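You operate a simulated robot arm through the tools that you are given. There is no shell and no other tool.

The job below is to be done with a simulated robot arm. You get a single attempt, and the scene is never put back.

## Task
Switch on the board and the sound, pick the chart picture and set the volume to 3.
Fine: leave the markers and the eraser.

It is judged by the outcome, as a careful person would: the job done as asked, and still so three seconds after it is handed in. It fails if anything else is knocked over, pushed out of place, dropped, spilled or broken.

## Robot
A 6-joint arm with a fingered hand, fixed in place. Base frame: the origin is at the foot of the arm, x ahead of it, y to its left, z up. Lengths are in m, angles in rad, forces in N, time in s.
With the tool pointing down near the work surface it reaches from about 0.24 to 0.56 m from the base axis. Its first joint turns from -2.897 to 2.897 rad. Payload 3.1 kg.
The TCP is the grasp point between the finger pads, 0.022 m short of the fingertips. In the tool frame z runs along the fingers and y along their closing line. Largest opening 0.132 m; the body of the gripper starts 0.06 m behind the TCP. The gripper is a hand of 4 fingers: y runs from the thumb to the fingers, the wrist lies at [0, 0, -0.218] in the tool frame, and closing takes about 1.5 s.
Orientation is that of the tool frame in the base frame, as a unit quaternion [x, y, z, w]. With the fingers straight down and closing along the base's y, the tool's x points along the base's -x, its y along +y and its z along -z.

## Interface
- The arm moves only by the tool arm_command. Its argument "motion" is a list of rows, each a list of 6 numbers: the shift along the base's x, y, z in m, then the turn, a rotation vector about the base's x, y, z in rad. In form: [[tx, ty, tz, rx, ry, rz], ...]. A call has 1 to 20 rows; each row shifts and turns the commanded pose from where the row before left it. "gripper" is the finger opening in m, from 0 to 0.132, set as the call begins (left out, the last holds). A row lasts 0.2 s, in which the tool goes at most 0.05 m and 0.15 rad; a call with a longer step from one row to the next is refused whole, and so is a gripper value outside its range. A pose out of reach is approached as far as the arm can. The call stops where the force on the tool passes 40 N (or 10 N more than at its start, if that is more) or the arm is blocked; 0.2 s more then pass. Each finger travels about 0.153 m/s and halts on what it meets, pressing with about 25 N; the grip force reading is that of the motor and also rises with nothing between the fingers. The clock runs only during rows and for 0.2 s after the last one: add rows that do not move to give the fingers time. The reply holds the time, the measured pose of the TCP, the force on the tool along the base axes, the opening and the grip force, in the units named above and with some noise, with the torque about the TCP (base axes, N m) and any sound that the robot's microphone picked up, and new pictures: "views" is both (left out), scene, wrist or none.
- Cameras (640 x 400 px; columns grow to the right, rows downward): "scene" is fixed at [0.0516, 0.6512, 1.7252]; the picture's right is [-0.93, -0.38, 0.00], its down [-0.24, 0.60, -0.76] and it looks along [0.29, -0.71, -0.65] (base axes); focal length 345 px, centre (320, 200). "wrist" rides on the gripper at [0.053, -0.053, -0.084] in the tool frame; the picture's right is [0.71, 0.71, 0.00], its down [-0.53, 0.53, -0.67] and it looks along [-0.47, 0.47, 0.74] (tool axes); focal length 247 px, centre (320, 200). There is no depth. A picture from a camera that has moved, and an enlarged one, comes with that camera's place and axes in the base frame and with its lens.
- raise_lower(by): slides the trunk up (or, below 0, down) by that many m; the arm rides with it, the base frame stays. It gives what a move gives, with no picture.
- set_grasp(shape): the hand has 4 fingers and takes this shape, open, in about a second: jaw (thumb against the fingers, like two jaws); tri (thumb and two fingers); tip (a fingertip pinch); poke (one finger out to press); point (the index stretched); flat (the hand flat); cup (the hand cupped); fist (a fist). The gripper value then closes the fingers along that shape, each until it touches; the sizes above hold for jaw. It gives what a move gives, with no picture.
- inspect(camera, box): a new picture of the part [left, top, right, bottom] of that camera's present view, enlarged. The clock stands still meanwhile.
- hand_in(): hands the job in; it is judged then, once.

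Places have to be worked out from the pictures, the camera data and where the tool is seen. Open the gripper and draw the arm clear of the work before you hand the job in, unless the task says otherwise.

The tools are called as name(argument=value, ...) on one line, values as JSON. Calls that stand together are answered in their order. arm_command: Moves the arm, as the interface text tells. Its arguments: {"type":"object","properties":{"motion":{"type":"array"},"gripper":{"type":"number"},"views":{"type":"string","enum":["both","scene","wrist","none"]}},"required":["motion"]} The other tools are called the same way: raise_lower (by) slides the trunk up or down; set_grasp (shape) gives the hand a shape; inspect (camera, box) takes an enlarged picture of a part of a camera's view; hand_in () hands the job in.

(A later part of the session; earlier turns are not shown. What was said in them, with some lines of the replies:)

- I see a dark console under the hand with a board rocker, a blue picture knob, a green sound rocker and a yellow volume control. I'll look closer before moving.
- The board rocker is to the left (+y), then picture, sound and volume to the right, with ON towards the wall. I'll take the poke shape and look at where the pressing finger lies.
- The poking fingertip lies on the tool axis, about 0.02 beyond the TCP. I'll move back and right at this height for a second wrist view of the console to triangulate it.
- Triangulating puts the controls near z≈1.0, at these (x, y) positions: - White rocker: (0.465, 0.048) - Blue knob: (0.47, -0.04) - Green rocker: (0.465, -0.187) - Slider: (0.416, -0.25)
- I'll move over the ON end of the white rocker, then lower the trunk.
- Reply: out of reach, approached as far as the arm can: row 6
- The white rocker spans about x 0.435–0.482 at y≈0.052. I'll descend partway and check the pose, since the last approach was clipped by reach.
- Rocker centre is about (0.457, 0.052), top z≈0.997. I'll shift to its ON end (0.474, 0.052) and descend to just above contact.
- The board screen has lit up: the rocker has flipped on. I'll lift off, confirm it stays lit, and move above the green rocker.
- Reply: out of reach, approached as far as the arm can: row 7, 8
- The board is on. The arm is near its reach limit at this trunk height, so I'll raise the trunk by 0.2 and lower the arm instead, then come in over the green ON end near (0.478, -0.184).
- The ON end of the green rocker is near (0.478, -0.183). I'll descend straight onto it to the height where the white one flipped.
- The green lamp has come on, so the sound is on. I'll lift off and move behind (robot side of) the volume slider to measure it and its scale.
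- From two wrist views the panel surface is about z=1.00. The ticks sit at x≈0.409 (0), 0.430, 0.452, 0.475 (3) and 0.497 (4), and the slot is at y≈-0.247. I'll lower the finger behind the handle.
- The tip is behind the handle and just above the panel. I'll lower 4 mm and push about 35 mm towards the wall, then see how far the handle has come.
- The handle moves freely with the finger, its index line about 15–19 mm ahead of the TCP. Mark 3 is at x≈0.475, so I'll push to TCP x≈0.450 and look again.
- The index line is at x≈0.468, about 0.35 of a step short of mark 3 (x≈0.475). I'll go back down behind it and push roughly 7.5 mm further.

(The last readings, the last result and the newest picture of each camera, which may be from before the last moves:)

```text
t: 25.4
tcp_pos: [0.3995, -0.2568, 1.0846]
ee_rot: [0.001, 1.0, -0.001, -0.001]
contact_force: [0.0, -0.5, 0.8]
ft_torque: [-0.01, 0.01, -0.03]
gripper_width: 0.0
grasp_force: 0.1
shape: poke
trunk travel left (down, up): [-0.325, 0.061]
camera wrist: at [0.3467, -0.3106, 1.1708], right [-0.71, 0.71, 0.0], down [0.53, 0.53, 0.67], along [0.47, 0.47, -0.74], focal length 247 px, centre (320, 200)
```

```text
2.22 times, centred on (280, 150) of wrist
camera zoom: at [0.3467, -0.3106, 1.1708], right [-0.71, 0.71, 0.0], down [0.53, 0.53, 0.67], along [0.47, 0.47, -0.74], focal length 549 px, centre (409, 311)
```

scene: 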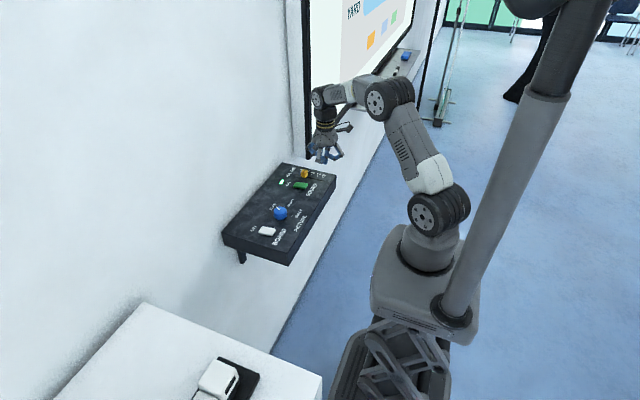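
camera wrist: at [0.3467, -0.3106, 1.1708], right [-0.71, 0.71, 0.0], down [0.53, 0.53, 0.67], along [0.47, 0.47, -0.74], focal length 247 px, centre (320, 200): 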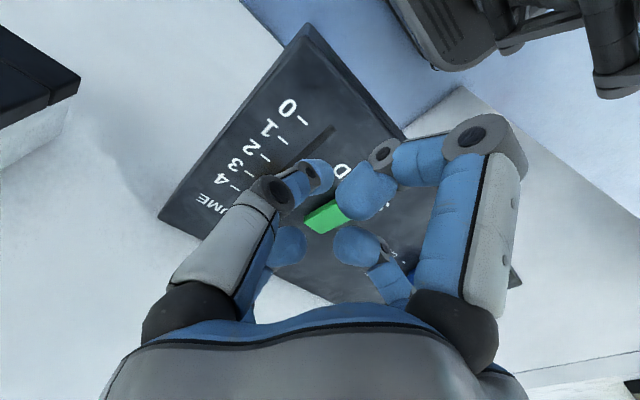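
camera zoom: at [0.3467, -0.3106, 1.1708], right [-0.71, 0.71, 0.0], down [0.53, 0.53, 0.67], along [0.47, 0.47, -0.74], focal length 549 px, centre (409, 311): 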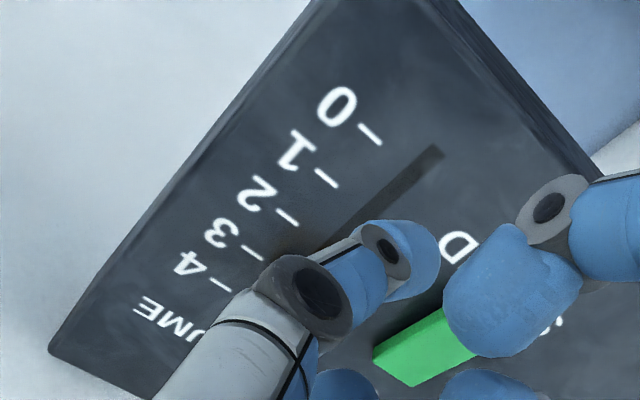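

The index is now very near mark 3. I'll move the hand to (0.46, -0.19), where the wrist camera sees the slider without the finger in the way, to check accurately.

arm_command(motion=[[0.03, 0.03, 0, 0, 0, 0], [0.03, 0.03, 0, 0, 0, 0], [0, 0.01, 0, 0, 0, 0], [0, 0, 0, 0, 0, 0]])

inspect(camera="wrist", box=[120, 0, 300, 150])

inspect(camera="scene", box=[290, 155, 335, 190])

```text
t: 26.4
tcp_pos: [0.4627, -0.1873, 1.0847]
ee_rot: [0.0, 1.0, 0.0, 0.002]
contact_force: [-1.1, -0.9, 0.7]
ft_torque: [-0.01, 0.0, -0.02]
gripper_width: 0.0002
grasp_force: 0.0
shape: poke
trunk travel left (down, up): [-0.325, 0.061]
camera wrist: at [0.4081, -0.241, 1.1701], right [-0.71, 0.71, 0.0], down [0.53, 0.53, 0.67], along [0.47, 0.47, -0.74], focal length 247 px, centre (320, 200)
```

scene: 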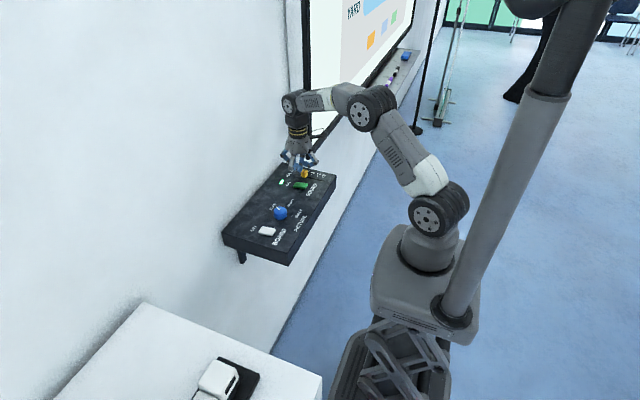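
wrist: 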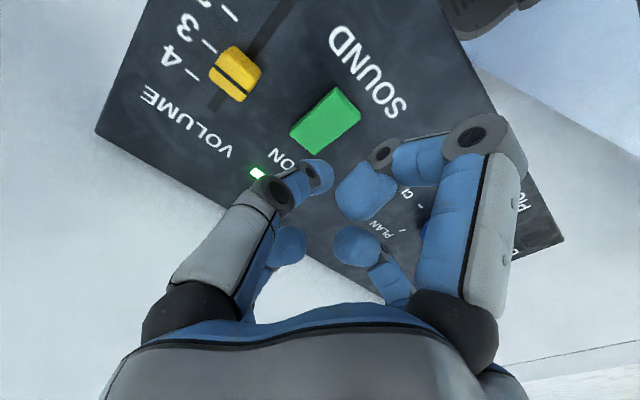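

```text
2.67 times, centred on (210, 75) of wrist
camera zoom: at [0.4081, -0.241, 1.1701], right [-0.71, 0.71, 0.0], down [0.53, 0.53, 0.67], along [0.47, 0.47, -0.74], focal length 659 px, centre (613, 533)
```

zoom: 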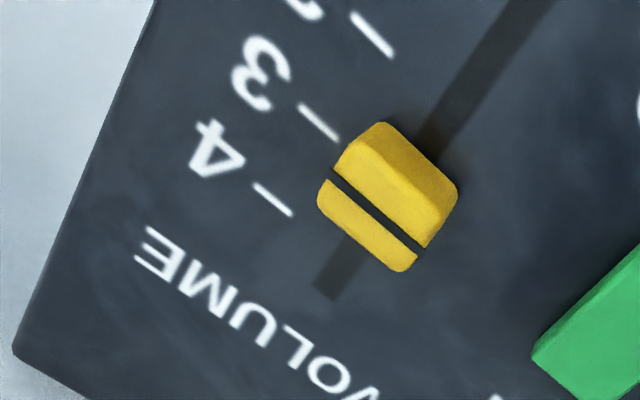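

```text
11.43 times, centred on (312, 172) of scene
camera zoom: at [0.0516, 0.6512, 1.7252], right [-0.93, -0.38, 0.0], down [-0.24, 0.6, -0.76], along [0.29, -0.71, -0.65], focal length 3939 px, centre (406, 514)
```

zoom: 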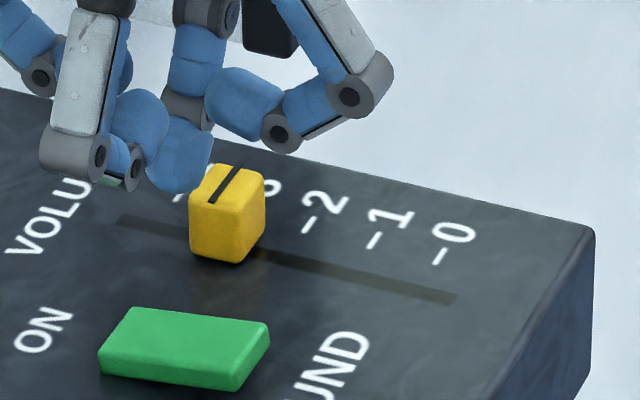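

The index line is at x≈0.4725 and mark 3 at x≈0.475, so it reads about 2.9. I'll repeat the same push with 2 mm more, then come back to this view.

arm_command(motion=[[-0.025, -0.03, 0, 0, 0, 0], [-0.025, -0.03, 0, 0, 0, 0], [0, 0, -0.03, 0, 0, 0], [0, 0, -0.03, 0, 0, 0], [0.02, 0, 0, 0, 0, 0], [0.015, 0, 0, 0, 0, 0], [0.008, 0, 0, 0, 0, 0], [0.003, 0, 0, 0, 0, 0], [0.003, 0, 0, 0, 0, 0], [0, 0, 0, 0, 0, 0], [-0.008, 0, 0, 0, 0, 0], [-0.03, 0, 0, 0, 0, 0], [0, 0, 0.03, 0, 0, 0], [0, 0, 0.03, 0, 0, 0], [0.025, 0.03, 0, 0, 0, 0], [0.014, 0.03, 0, 0, 0, 0], [0, 0, 0, 0, 0, 0]])

inspect(camera="wrist", box=[120, 0, 300, 150])

inspect(camera="scene", box=[290, 155, 335, 190])

```text
t: 30.0
tcp_pos: [0.4605, -0.1868, 1.0895]
ee_rot: [0.001, 1.0, 0.0, 0.001]
contact_force: [-0.6, -0.5, -0.1]
ft_torque: [0.03, 0.0, 0.01]
gripper_width: 0.0
grasp_force: 0.1
shape: poke
trunk travel left (down, up): [-0.325, 0.061]
camera wrist: at [0.407, -0.242, 1.1741], right [-0.71, 0.71, 0.0], down [0.53, 0.53, 0.67], along [0.47, 0.47, -0.74], focal length 247 px, centre (320, 200)
```

scene: 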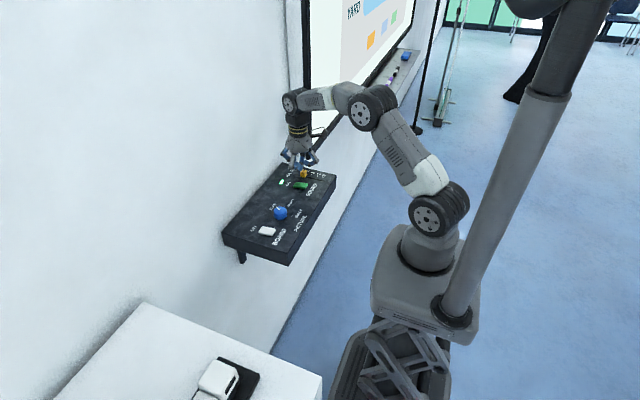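
wrist: 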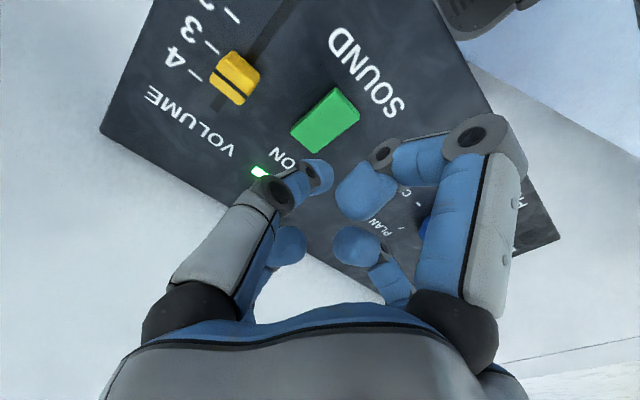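

```text
2.67 times, centred on (210, 75) of wrist
camera zoom: at [0.407, -0.242, 1.1741], right [-0.71, 0.71, 0.0], down [0.53, 0.53, 0.67], along [0.47, 0.47, -0.74], focal length 659 px, centre (613, 533)
```

zoom: 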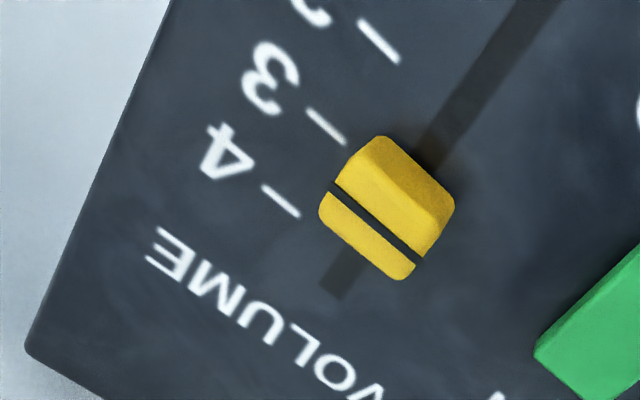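

```text
11.43 times, centred on (312, 172) of scene
camera zoom: at [0.0516, 0.6512, 1.7252], right [-0.93, -0.38, 0.0], down [-0.24, 0.6, -0.76], along [0.29, -0.71, -0.65], focal length 3939 px, centre (406, 514)
```

zoom: 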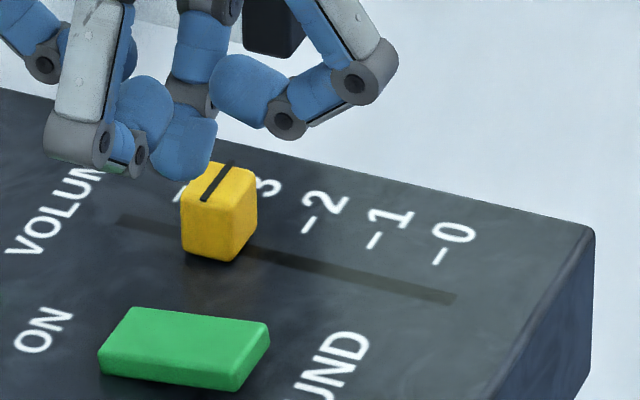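

The index line now lines up with mark 3 (both at x≈0.475), so the volume is set. Next is the knob: I'll lift, take the jaw shape half-closed, and move above it at about (0.452, -0.026).

arm_command(motion=[[0, 0, 0.025, 0, 0, 0], [0, 0.04, 0.01, 0, 0, 0], [0, 0.04, 0, 0, 0, 0], [-0.004, 0.04, 0, 0, 0, 0], [-0.004, 0.04, 0, 0, 0, 0], [0, 0, 0, 0, 0, 0]], views="none")

set_grasp(shape="jaw")

arm_command(motion=[[0, 0, 0, 0, 0, 0], [0, 0, 0, 0, 0, 0], [0, 0, 0, 0, 0, 0]], gripper=0.08)

inspect(camera="wrist", box=[200, 40, 440, 220])

inspect(camera="scene", box=[230, 130, 330, 240])

```text
t: 31.4
tcp_pos: [0.4521, -0.0251, 1.1215]
ee_rot: [0.001, 1.0, 0.0, 0.001]
contact_force: [-0.7, 0.3, 0.5]
ft_torque: [0.0, 0.0, -0.04]
gripper_width: 0.0001
grasp_force: 0.0
shape: poke
trunk travel left (down, up): [-0.325, 0.061]
```

```text
t: 32.3
tcp_pos: [0.4514, -0.026, 1.1211]
ee_rot: [0.001, 1.0, 0.0, 0.001]
contact_force: [-0.5, -0.2, 0.4]
ft_torque: [0.02, -0.03, 0.02]
gripper_width: 0.1318
grasp_force: 0.1
shape: jaw
trunk travel left (down, up): [-0.325, 0.061]
```

```text
t: 33.1
tcp_pos: [0.4522, -0.0252, 1.1223]
ee_rot: [0.0, 1.0, 0.0, 0.0]
contact_force: [-0.1, 0.0, -0.6]
ft_torque: [0.03, 0.0, 0.02]
gripper_width: 0.0805
grasp_force: 0.1
shape: jaw
trunk travel left (down, up): [-0.325, 0.061]
camera wrist: at [0.3979, -0.0792, 1.2067], right [-0.71, 0.71, 0.0], down [0.53, 0.53, 0.67], along [0.47, 0.47, -0.74], focal length 247 px, centre (320, 200)
```

scene: 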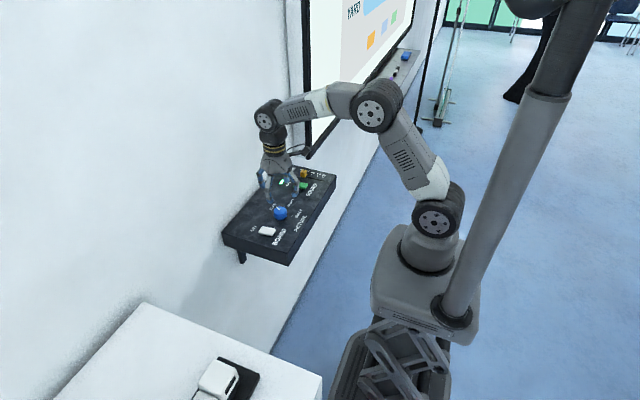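
wrist: 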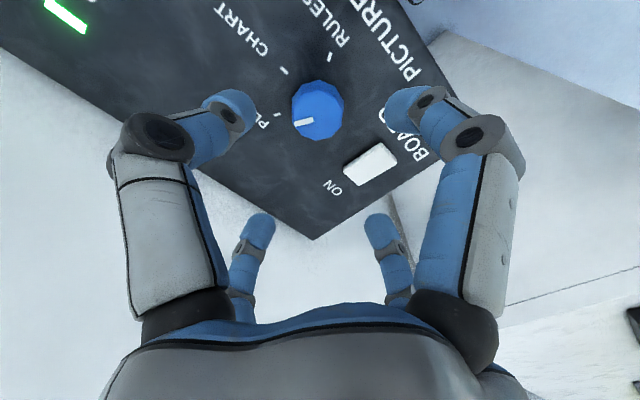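

```text
2.22 times, centred on (320, 130) of wrist
camera zoom: at [0.3979, -0.0792, 1.2067], right [-0.71, 0.71, 0.0], down [0.53, 0.53, 0.67], along [0.47, 0.47, -0.74], focal length 549 px, centre (320, 356)
```

zoom: 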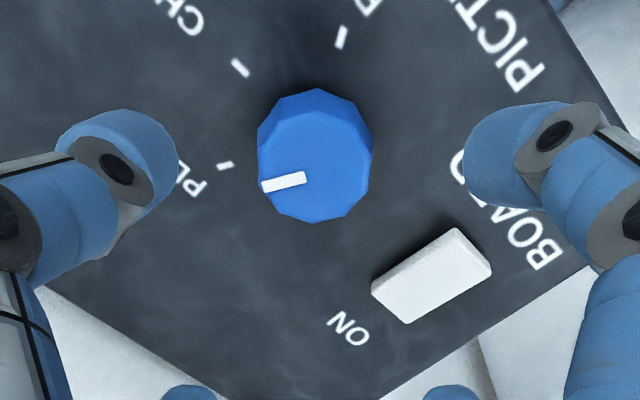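

```text
3.64 times, centred on (280, 185) of scene
camera zoom: at [0.0516, 0.6512, 1.7252], right [-0.93, -0.38, 0.0], down [-0.24, 0.6, -0.76], along [0.29, -0.71, -0.65], focal length 1253 px, centre (466, 254)
```

zoom: 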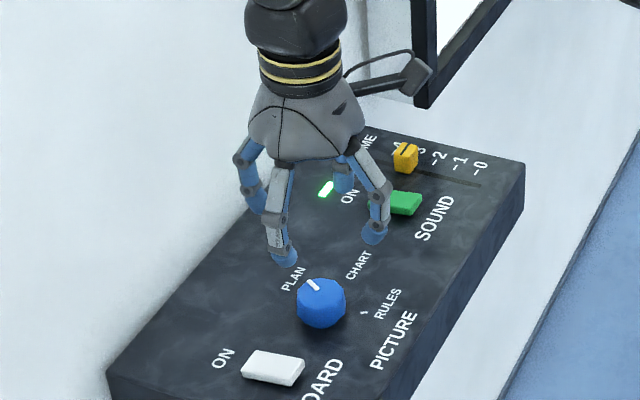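

The knob is at (0.4525, -0.0266), radius about 0.02. PLAN, CHART and RULES sit at -30°, -90° and -150°, so CHART needs a -60° turn. I'll narrow the fingers to 0.06 and descend around it.

arm_command(motion=[[0, -0.0012, 0, 0, 0, 0], [0, 0, -0.02, 0, 0, 0], [0, 0, -0.02, 0, 0, 0], [0, 0, -0.015, 0, 0, 0], [0, 0, 0, 0, 0, 0]], gripper=0.062)

inspect(camera="wrist", box=[200, 40, 440, 220])

inspect(camera="scene", box=[240, 150, 330, 240])

```text
t: 34.3
tcp_pos: [0.4503, -0.0277, 1.0667]
ee_rot: [0.001, 1.0, -0.001, 0.001]
contact_force: [-0.2, -1.1, 0.7]
ft_torque: [-0.03, 0.01, 0.01]
gripper_width: 0.0627
grasp_force: 0.0
shape: jaw
trunk travel left (down, up): [-0.325, 0.061]
camera wrist: at [0.3969, -0.0824, 1.151], right [-0.71, 0.71, 0.0], down [0.53, 0.53, 0.67], along [0.47, 0.47, -0.74], focal length 247 px, centre (320, 200)
```

scene: 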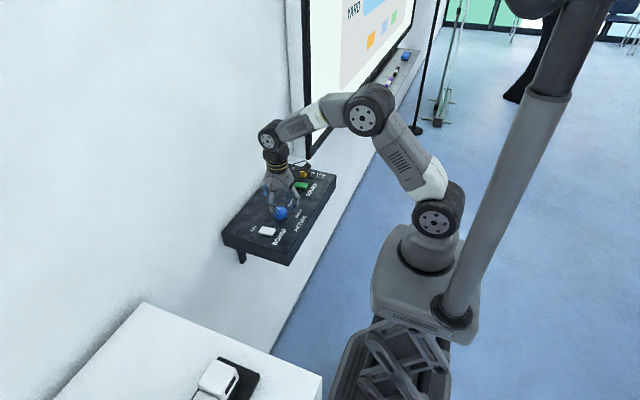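
wrist: 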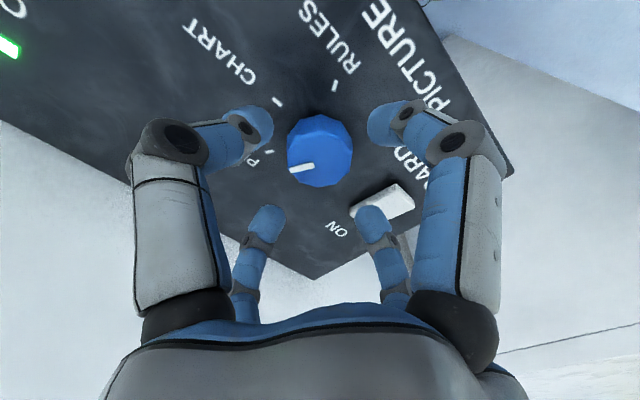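

```text
2.22 times, centred on (320, 130) of wrist
camera zoom: at [0.3969, -0.0824, 1.151], right [-0.71, 0.71, 0.0], down [0.53, 0.53, 0.67], along [0.47, 0.47, -0.74], focal length 549 px, centre (320, 356)
```

zoom: 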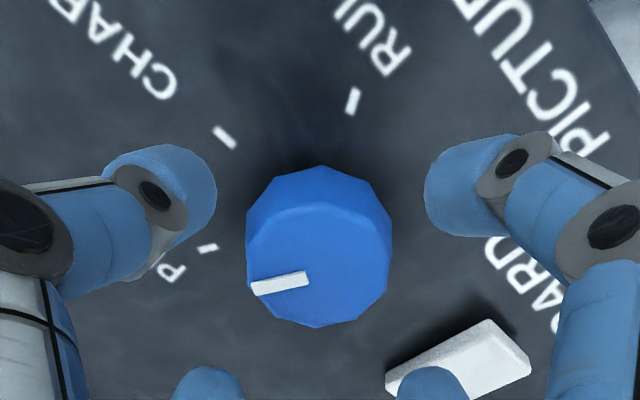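

```text
4.44 times, centred on (285, 195) of scene
camera zoom: at [0.0516, 0.6512, 1.7252], right [-0.93, -0.38, 0.0], down [-0.24, 0.6, -0.76], along [0.29, -0.71, -0.65], focal length 1532 px, centre (476, 222)
```

zoom: 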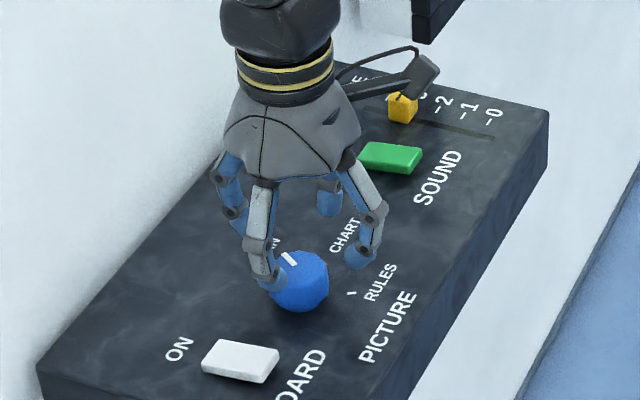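

The knob is centred between the four fingers. I'll descend to TCP z≈1.031, so the tips straddle it just above the panel.

arm_command(motion=[[0.001, 0.0005, -0.012, 0, 0, 0], [0, 0, -0.012, 0, 0, 0], [0, 0, -0.008, 0, 0, 0], [0, 0, -0.003, 0, 0, 0], [0, 0, 0, 0, 0, 0]])

inspect(camera="wrist", box=[200, 40, 440, 220])

inspect(camera="scene", box=[240, 150, 330, 240])

```text
t: 35.5
tcp_pos: [0.4535, -0.0265, 1.0323]
ee_rot: [0.0, 1.0, 0.0, 0.001]
contact_force: [0.3, -1.0, 0.3]
ft_torque: [0.01, 0.0, 0.0]
gripper_width: 0.0625
grasp_force: 0.2
shape: jaw
trunk travel left (down, up): [-0.325, 0.061]
camera wrist: at [0.3993, -0.0809, 1.1169], right [-0.71, 0.71, 0.0], down [0.53, 0.53, 0.67], along [0.47, 0.47, -0.74], focal length 247 px, centre (320, 200)
```

scene: 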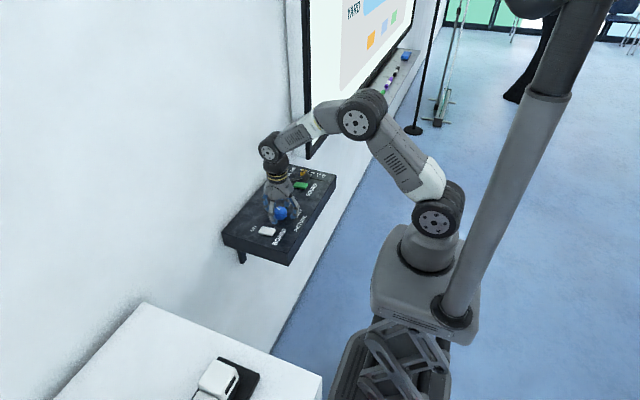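
wrist: 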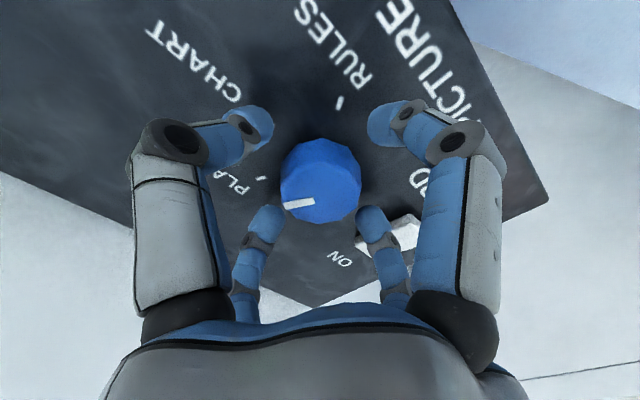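

```text
2.22 times, centred on (320, 130) of wrist
camera zoom: at [0.3993, -0.0809, 1.1169], right [-0.71, 0.71, 0.0], down [0.53, 0.53, 0.67], along [0.47, 0.47, -0.74], focal length 549 px, centre (320, 356)
```

zoom: 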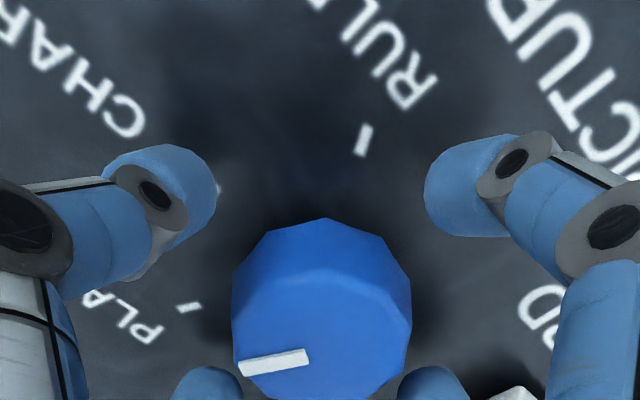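

```text
4.44 times, centred on (285, 195) of scene
camera zoom: at [0.0516, 0.6512, 1.7252], right [-0.93, -0.38, 0.0], down [-0.24, 0.6, -0.76], along [0.29, -0.71, -0.65], focal length 1532 px, centre (476, 222)
```

zoom: 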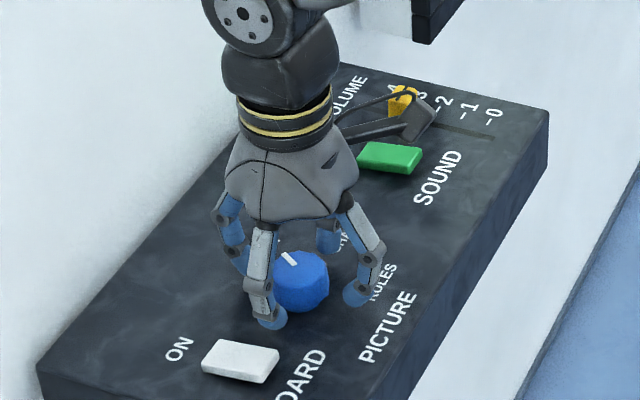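

The fingers straddle the knob with no contact force. I'll close them onto it.

arm_command(motion=[[0, 0, 0, 0, 0, 0], [0, 0, 0, 0, 0, 0], [0, 0, 0, 0, 0, 0], [0, 0, 0, 0, 0, 0], [0, 0, 0, 0, 0, 0]], gripper=0.02, views="wrist")

inspect(camera="wrist", box=[220, 100, 420, 260])

inspect(camera="scene", box=[250, 170, 310, 240])

```text
t: 36.7
tcp_pos: [0.4524, -0.0271, 1.0322]
ee_rot: [0.0, 1.0, 0.0, 0.001]
contact_force: [-3.7, -1.7, -6.2]
ft_torque: [-0.02, 0.01, 0.01]
gripper_width: 0.0335
grasp_force: 25.1
shape: jaw
trunk travel left (down, up): [-0.325, 0.061]
camera wrist: at [0.399, -0.0814, 1.1168], right [-0.71, 0.71, 0.0], down [0.53, 0.53, 0.67], along [0.47, 0.47, -0.74], focal length 247 px, centre (320, 200)
```

wrist: 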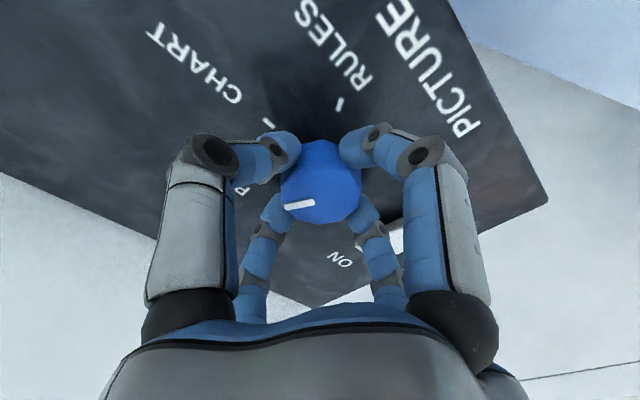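

```text
2.50 times, centred on (320, 180) of wrist
camera zoom: at [0.399, -0.0814, 1.1168], right [-0.71, 0.71, 0.0], down [0.53, 0.53, 0.67], along [0.47, 0.47, -0.74], focal length 617 px, centre (320, 250)
```

zoom: 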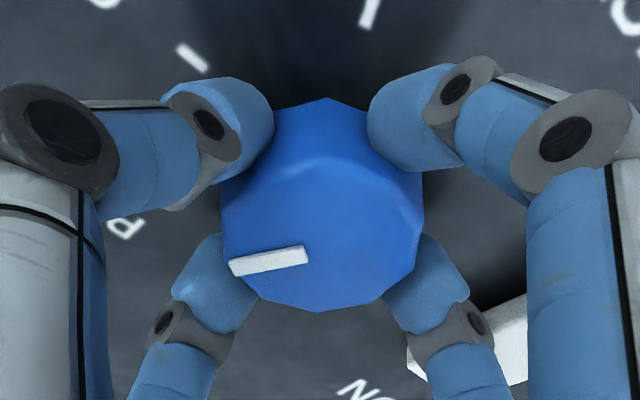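

```text
5.71 times, centred on (280, 205) of scene
camera zoom: at [0.0516, 0.6512, 1.7252], right [-0.93, -0.38, 0.0], down [-0.24, 0.6, -0.76], along [0.29, -0.71, -0.65], focal length 1970 px, centre (549, 171)
```

zoom: 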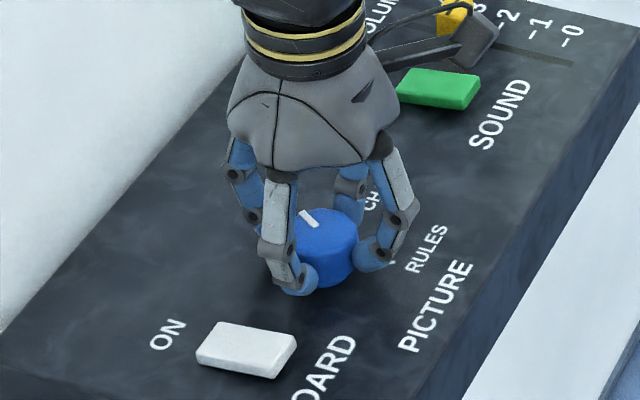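

All four fingers grip the knob squarely at 25 N. I'll turn it by -60° (clockwise seen from above) about the vertical axis.

arm_command(motion=[[0, 0, 0, 0, 0, -0.11], [0, 0, 0, 0, 0, -0.13], [0, 0, 0, 0, 0, -0.13], [0, 0, 0, 0, 0, -0.13], [0, 0, 0, 0, 0, -0.13], [0, 0, 0, 0, 0, -0.13], [0, 0, 0, 0, 0, -0.13], [0, 0, 0, 0, 0, -0.13], [0, 0, 0, 0, 0, -0.03], [0, 0, 0, 0, 0, 0]])

inspect(camera="scene", box=[250, 170, 310, 240])

inspect(camera="scene", box=[290, 0, 440, 150])

```text
t: 38.9
tcp_pos: [0.453, -0.0243, 1.0322]
ee_rot: [0.501, 0.865, -0.001, 0.0]
contact_force: [-8.3, 13.4, -13.8]
ft_torque: [0.23, 0.16, 0.03]
gripper_width: 0.0333
grasp_force: 25.5
shape: jaw
trunk travel left (down, up): [-0.325, 0.061]
camera wrist: at [0.379, -0.0059, 1.1173], right [0.26, 0.96, 0.0], down [0.72, -0.19, 0.67], along [0.64, -0.18, -0.74], focal length 247 px, centre (320, 200)
```

scene: 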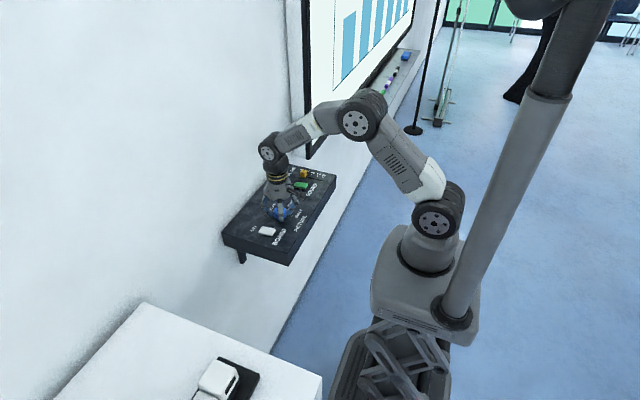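
wrist: 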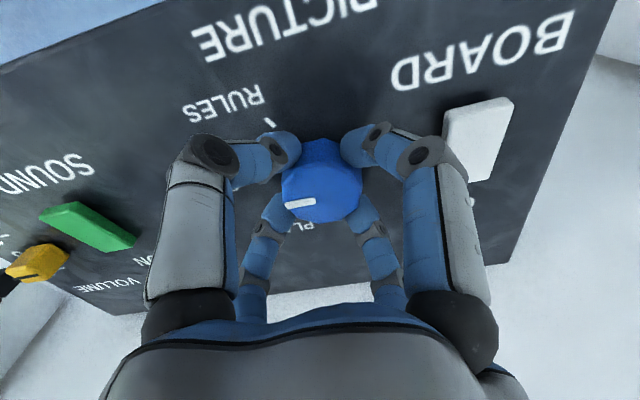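

```text
5.71 times, centred on (280, 205) of scene
camera zoom: at [0.0516, 0.6512, 1.7252], right [-0.93, -0.38, 0.0], down [-0.24, 0.6, -0.76], along [0.29, -0.71, -0.65], focal length 1970 px, centre (549, 171)
```

zoom: 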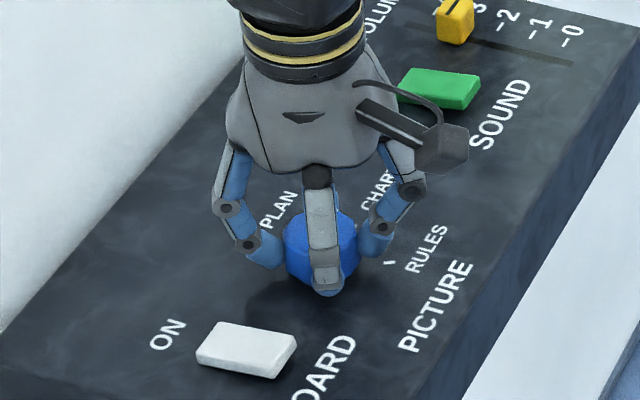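

```text
2.67 times, centred on (365, 75) of scene
camera zoom: at [0.0516, 0.6512, 1.7252], right [-0.93, -0.38, 0.0], down [-0.24, 0.6, -0.76], along [0.29, -0.71, -0.65], focal length 919 px, centre (200, 533)
```

zoom: 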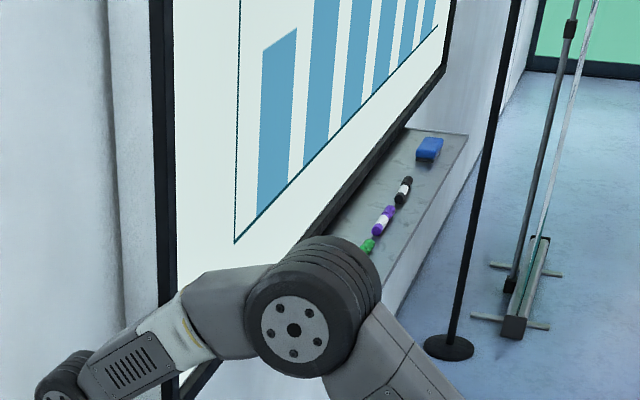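

The board now shows the bar chart and the knob turned with the hand. I'll open the fingers slightly, rise straight up and check the knob.

arm_command(motion=[[0, 0, 0, 0, 0, 0], [0, 0, 0, 0, 0, 0], [0, 0, 0, 0, 0, 0], [0, 0, 0.01, 0, 0, 0], [0, 0, 0.02, 0, 0, 0], [0, 0, 0.03, 0, 0, 0], [0, 0, 0.03, 0, 0, 0], [0, 0, 0, 0, 0, 0]], gripper=0.066)

inspect(camera="scene", box=[250, 170, 310, 240])

inspect(camera="wrist", box=[180, 40, 420, 220])

```text
t: 40.7
tcp_pos: [0.4525, -0.0269, 1.1245]
ee_rot: [0.502, 0.865, -0.002, 0.0]
contact_force: [1.0, 0.1, 0.4]
ft_torque: [0.02, -0.03, 0.0]
gripper_width: 0.0652
grasp_force: 0.0
shape: jaw
trunk travel left (down, up): [-0.325, 0.061]
camera wrist: at [0.3796, -0.008, 1.209], right [0.26, 0.97, 0.0], down [0.72, -0.19, 0.67], along [0.65, -0.18, -0.74], focal length 247 px, centre (320, 200)
```

scene: 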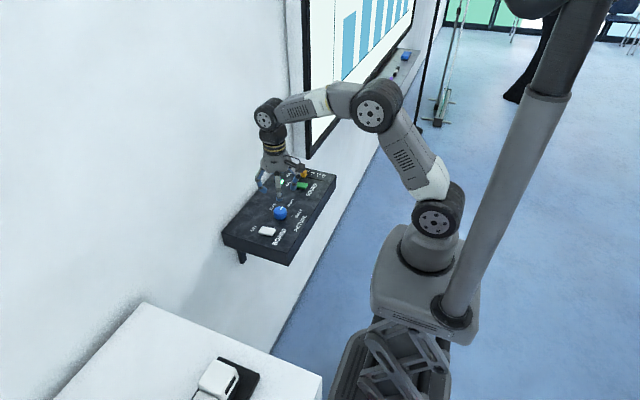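
wrist: 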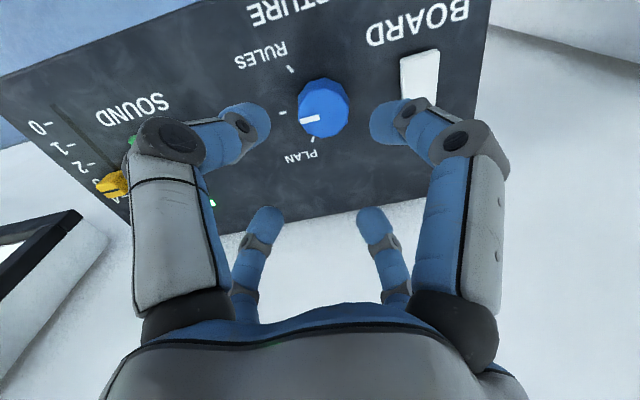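

```text
5.71 times, centred on (280, 205) of scene
camera zoom: at [0.0516, 0.6512, 1.7252], right [-0.93, -0.38, 0.0], down [-0.24, 0.6, -0.76], along [0.29, -0.71, -0.65], focal length 1970 px, centre (549, 171)
```

zoom: 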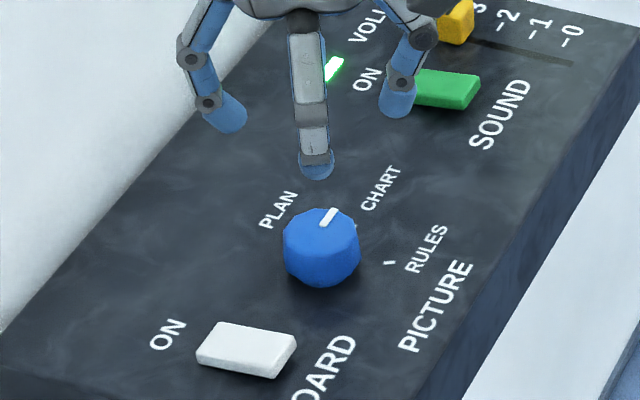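

```text
2.22 times, centred on (300, 130) of wrist
camera zoom: at [0.3796, -0.008, 1.209], right [0.26, 0.97, 0.0], down [0.72, -0.19, 0.67], along [0.65, -0.18, -0.74], focal length 549 px, centre (364, 356)
```

zoom: 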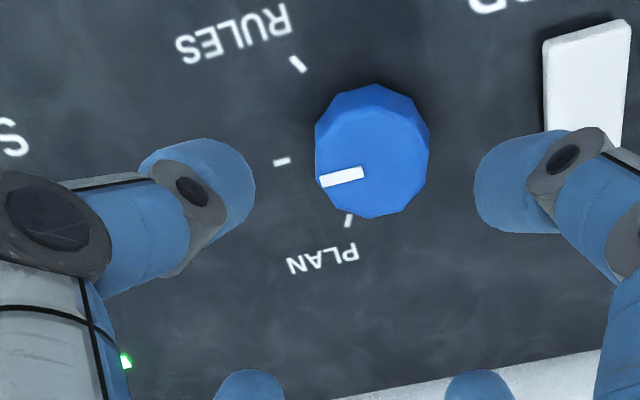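

The knob points at CHART and the sound lamp and chart are still on. I'll withdraw the arm up and back, open the hand, and check everything one last time.

arm_command(motion=[[0, 0, 0.04, 0, 0, 0], [0, 0, 0.04, 0, 0, 0], [-0.04, 0.01, 0.02, 0, 0, 0.13], [-0.04, 0.01, 0, 0, 0, 0.13], [-0.04, 0.01, 0, 0, 0, 0.13], [0, 0, 0, 0, 0, 0.13], [0, 0, 0, 0, 0, 0.13], [0, 0, 0, 0, 0, 0.13], [0, 0, 0, 0, 0, 0]], gripper=0.132)

inspect(camera="scene", box=[215, 155, 345, 270])

inspect(camera="scene", box=[290, 155, 335, 190])

inspect(camera="scene", box=[290, 0, 440, 150])

```text
t: 42.7
tcp_pos: [0.3347, 0.0025, 1.2215]
ee_rot: [0.134, 0.991, -0.001, 0.001]
contact_force: [0.8, 0.5, -0.2]
ft_torque: [0.0, 0.02, 0.01]
gripper_width: 0.1318
grasp_force: 0.0
shape: jaw
trunk travel left (down, up): [-0.325, 0.061]
camera wrist: at [0.2672, -0.0355, 1.3068], right [-0.49, 0.87, 0.0], down [0.65, 0.37, 0.67], along [0.58, 0.33, -0.74], focal length 247 px, centre (320, 200)
```

scene: 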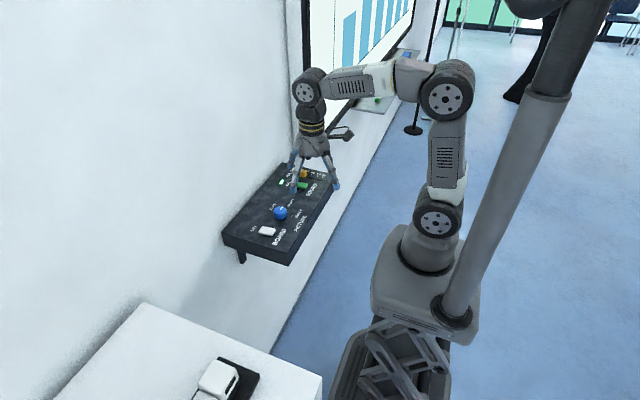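
wrist: 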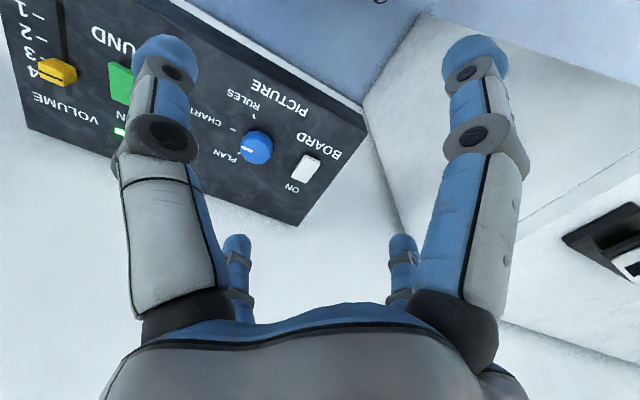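

```text
3.48 times, centred on (280, 212) of scene
camera zoom: at [0.0516, 0.6512, 1.7252], right [-0.93, -0.38, 0.0], down [-0.24, 0.6, -0.76], along [0.29, -0.71, -0.65], focal length 1199 px, centre (459, 156)
```

zoom: 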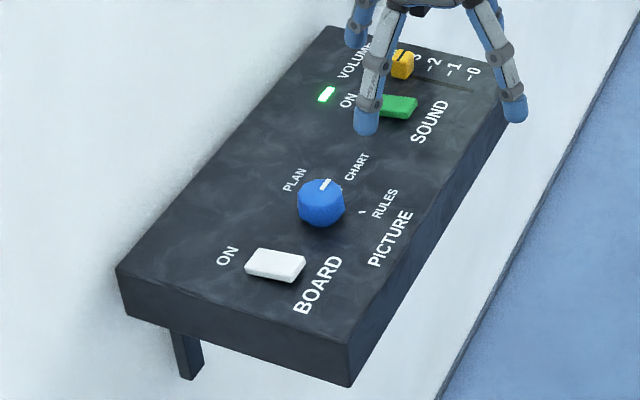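

```text
11.43 times, centred on (312, 172) of scene
camera zoom: at [0.0516, 0.6512, 1.7252], right [-0.93, -0.38, 0.0], down [-0.24, 0.6, -0.76], along [0.29, -0.71, -0.65], focal length 3939 px, centre (406, 514)
```

zoom: 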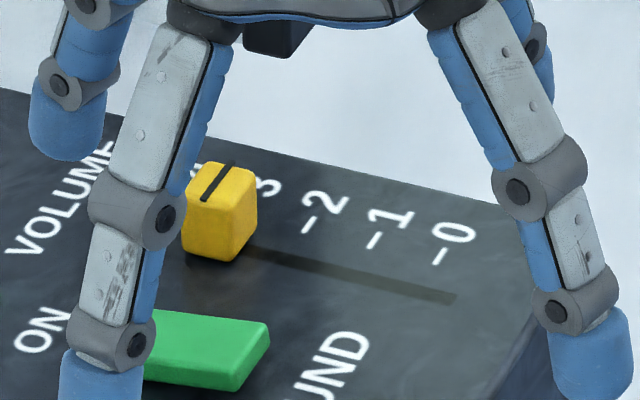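

```text
2.67 times, centred on (365, 75) of scene
camera zoom: at [0.0516, 0.6512, 1.7252], right [-0.93, -0.38, 0.0], down [-0.24, 0.6, -0.76], along [0.29, -0.71, -0.65], focal length 919 px, centre (200, 533)
```

zoom: 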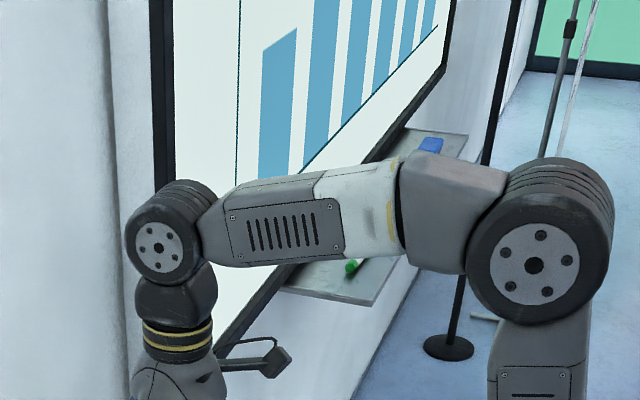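

The board shows the chart, the sound lamp is on, and the arm is clear of the console. I'll take one last close look at the slider before handing in.

inspect(camera="wrist", box=[0, 0, 130, 110])

```text
3.64 times, centred on (65, 55) of wrist
camera zoom: at [0.2672, -0.0355, 1.3068], right [-0.49, 0.87, 0.0], down [0.65, 0.37, 0.67], along [0.58, 0.33, -0.74], focal length 898 px, centre (1247, 727)
```

zoom: 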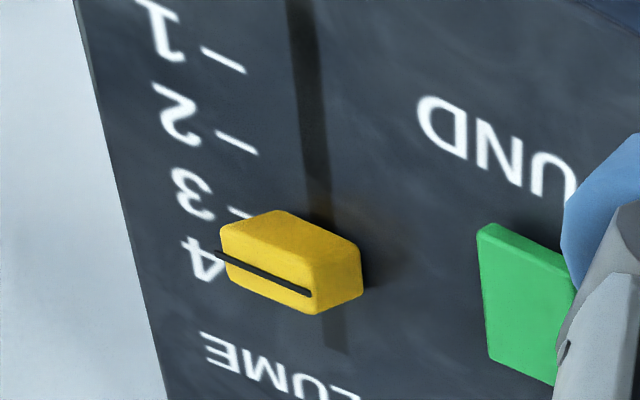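

The index line works out at x≈0.4746 and mark 3 at x≈0.4741, so the volume is at 3. Everything is set and the arm is clear, so I'm handing in.

hand_in()

```text
The job is handed in.
```

The job is handed in, with all four controls set as you asked:

- **Board:** switched on; the screen is lit.
- **Sound:** switched on; its lamp is green.
- **Picture:** the knob points at CHART and the board shows the bar chart.
- **Volume:** the slider's index line is at mark 3, within about 1 mm by my measurements.

I never went near the tray with the markers and the eraser. The hand is open and drawn back from the console.
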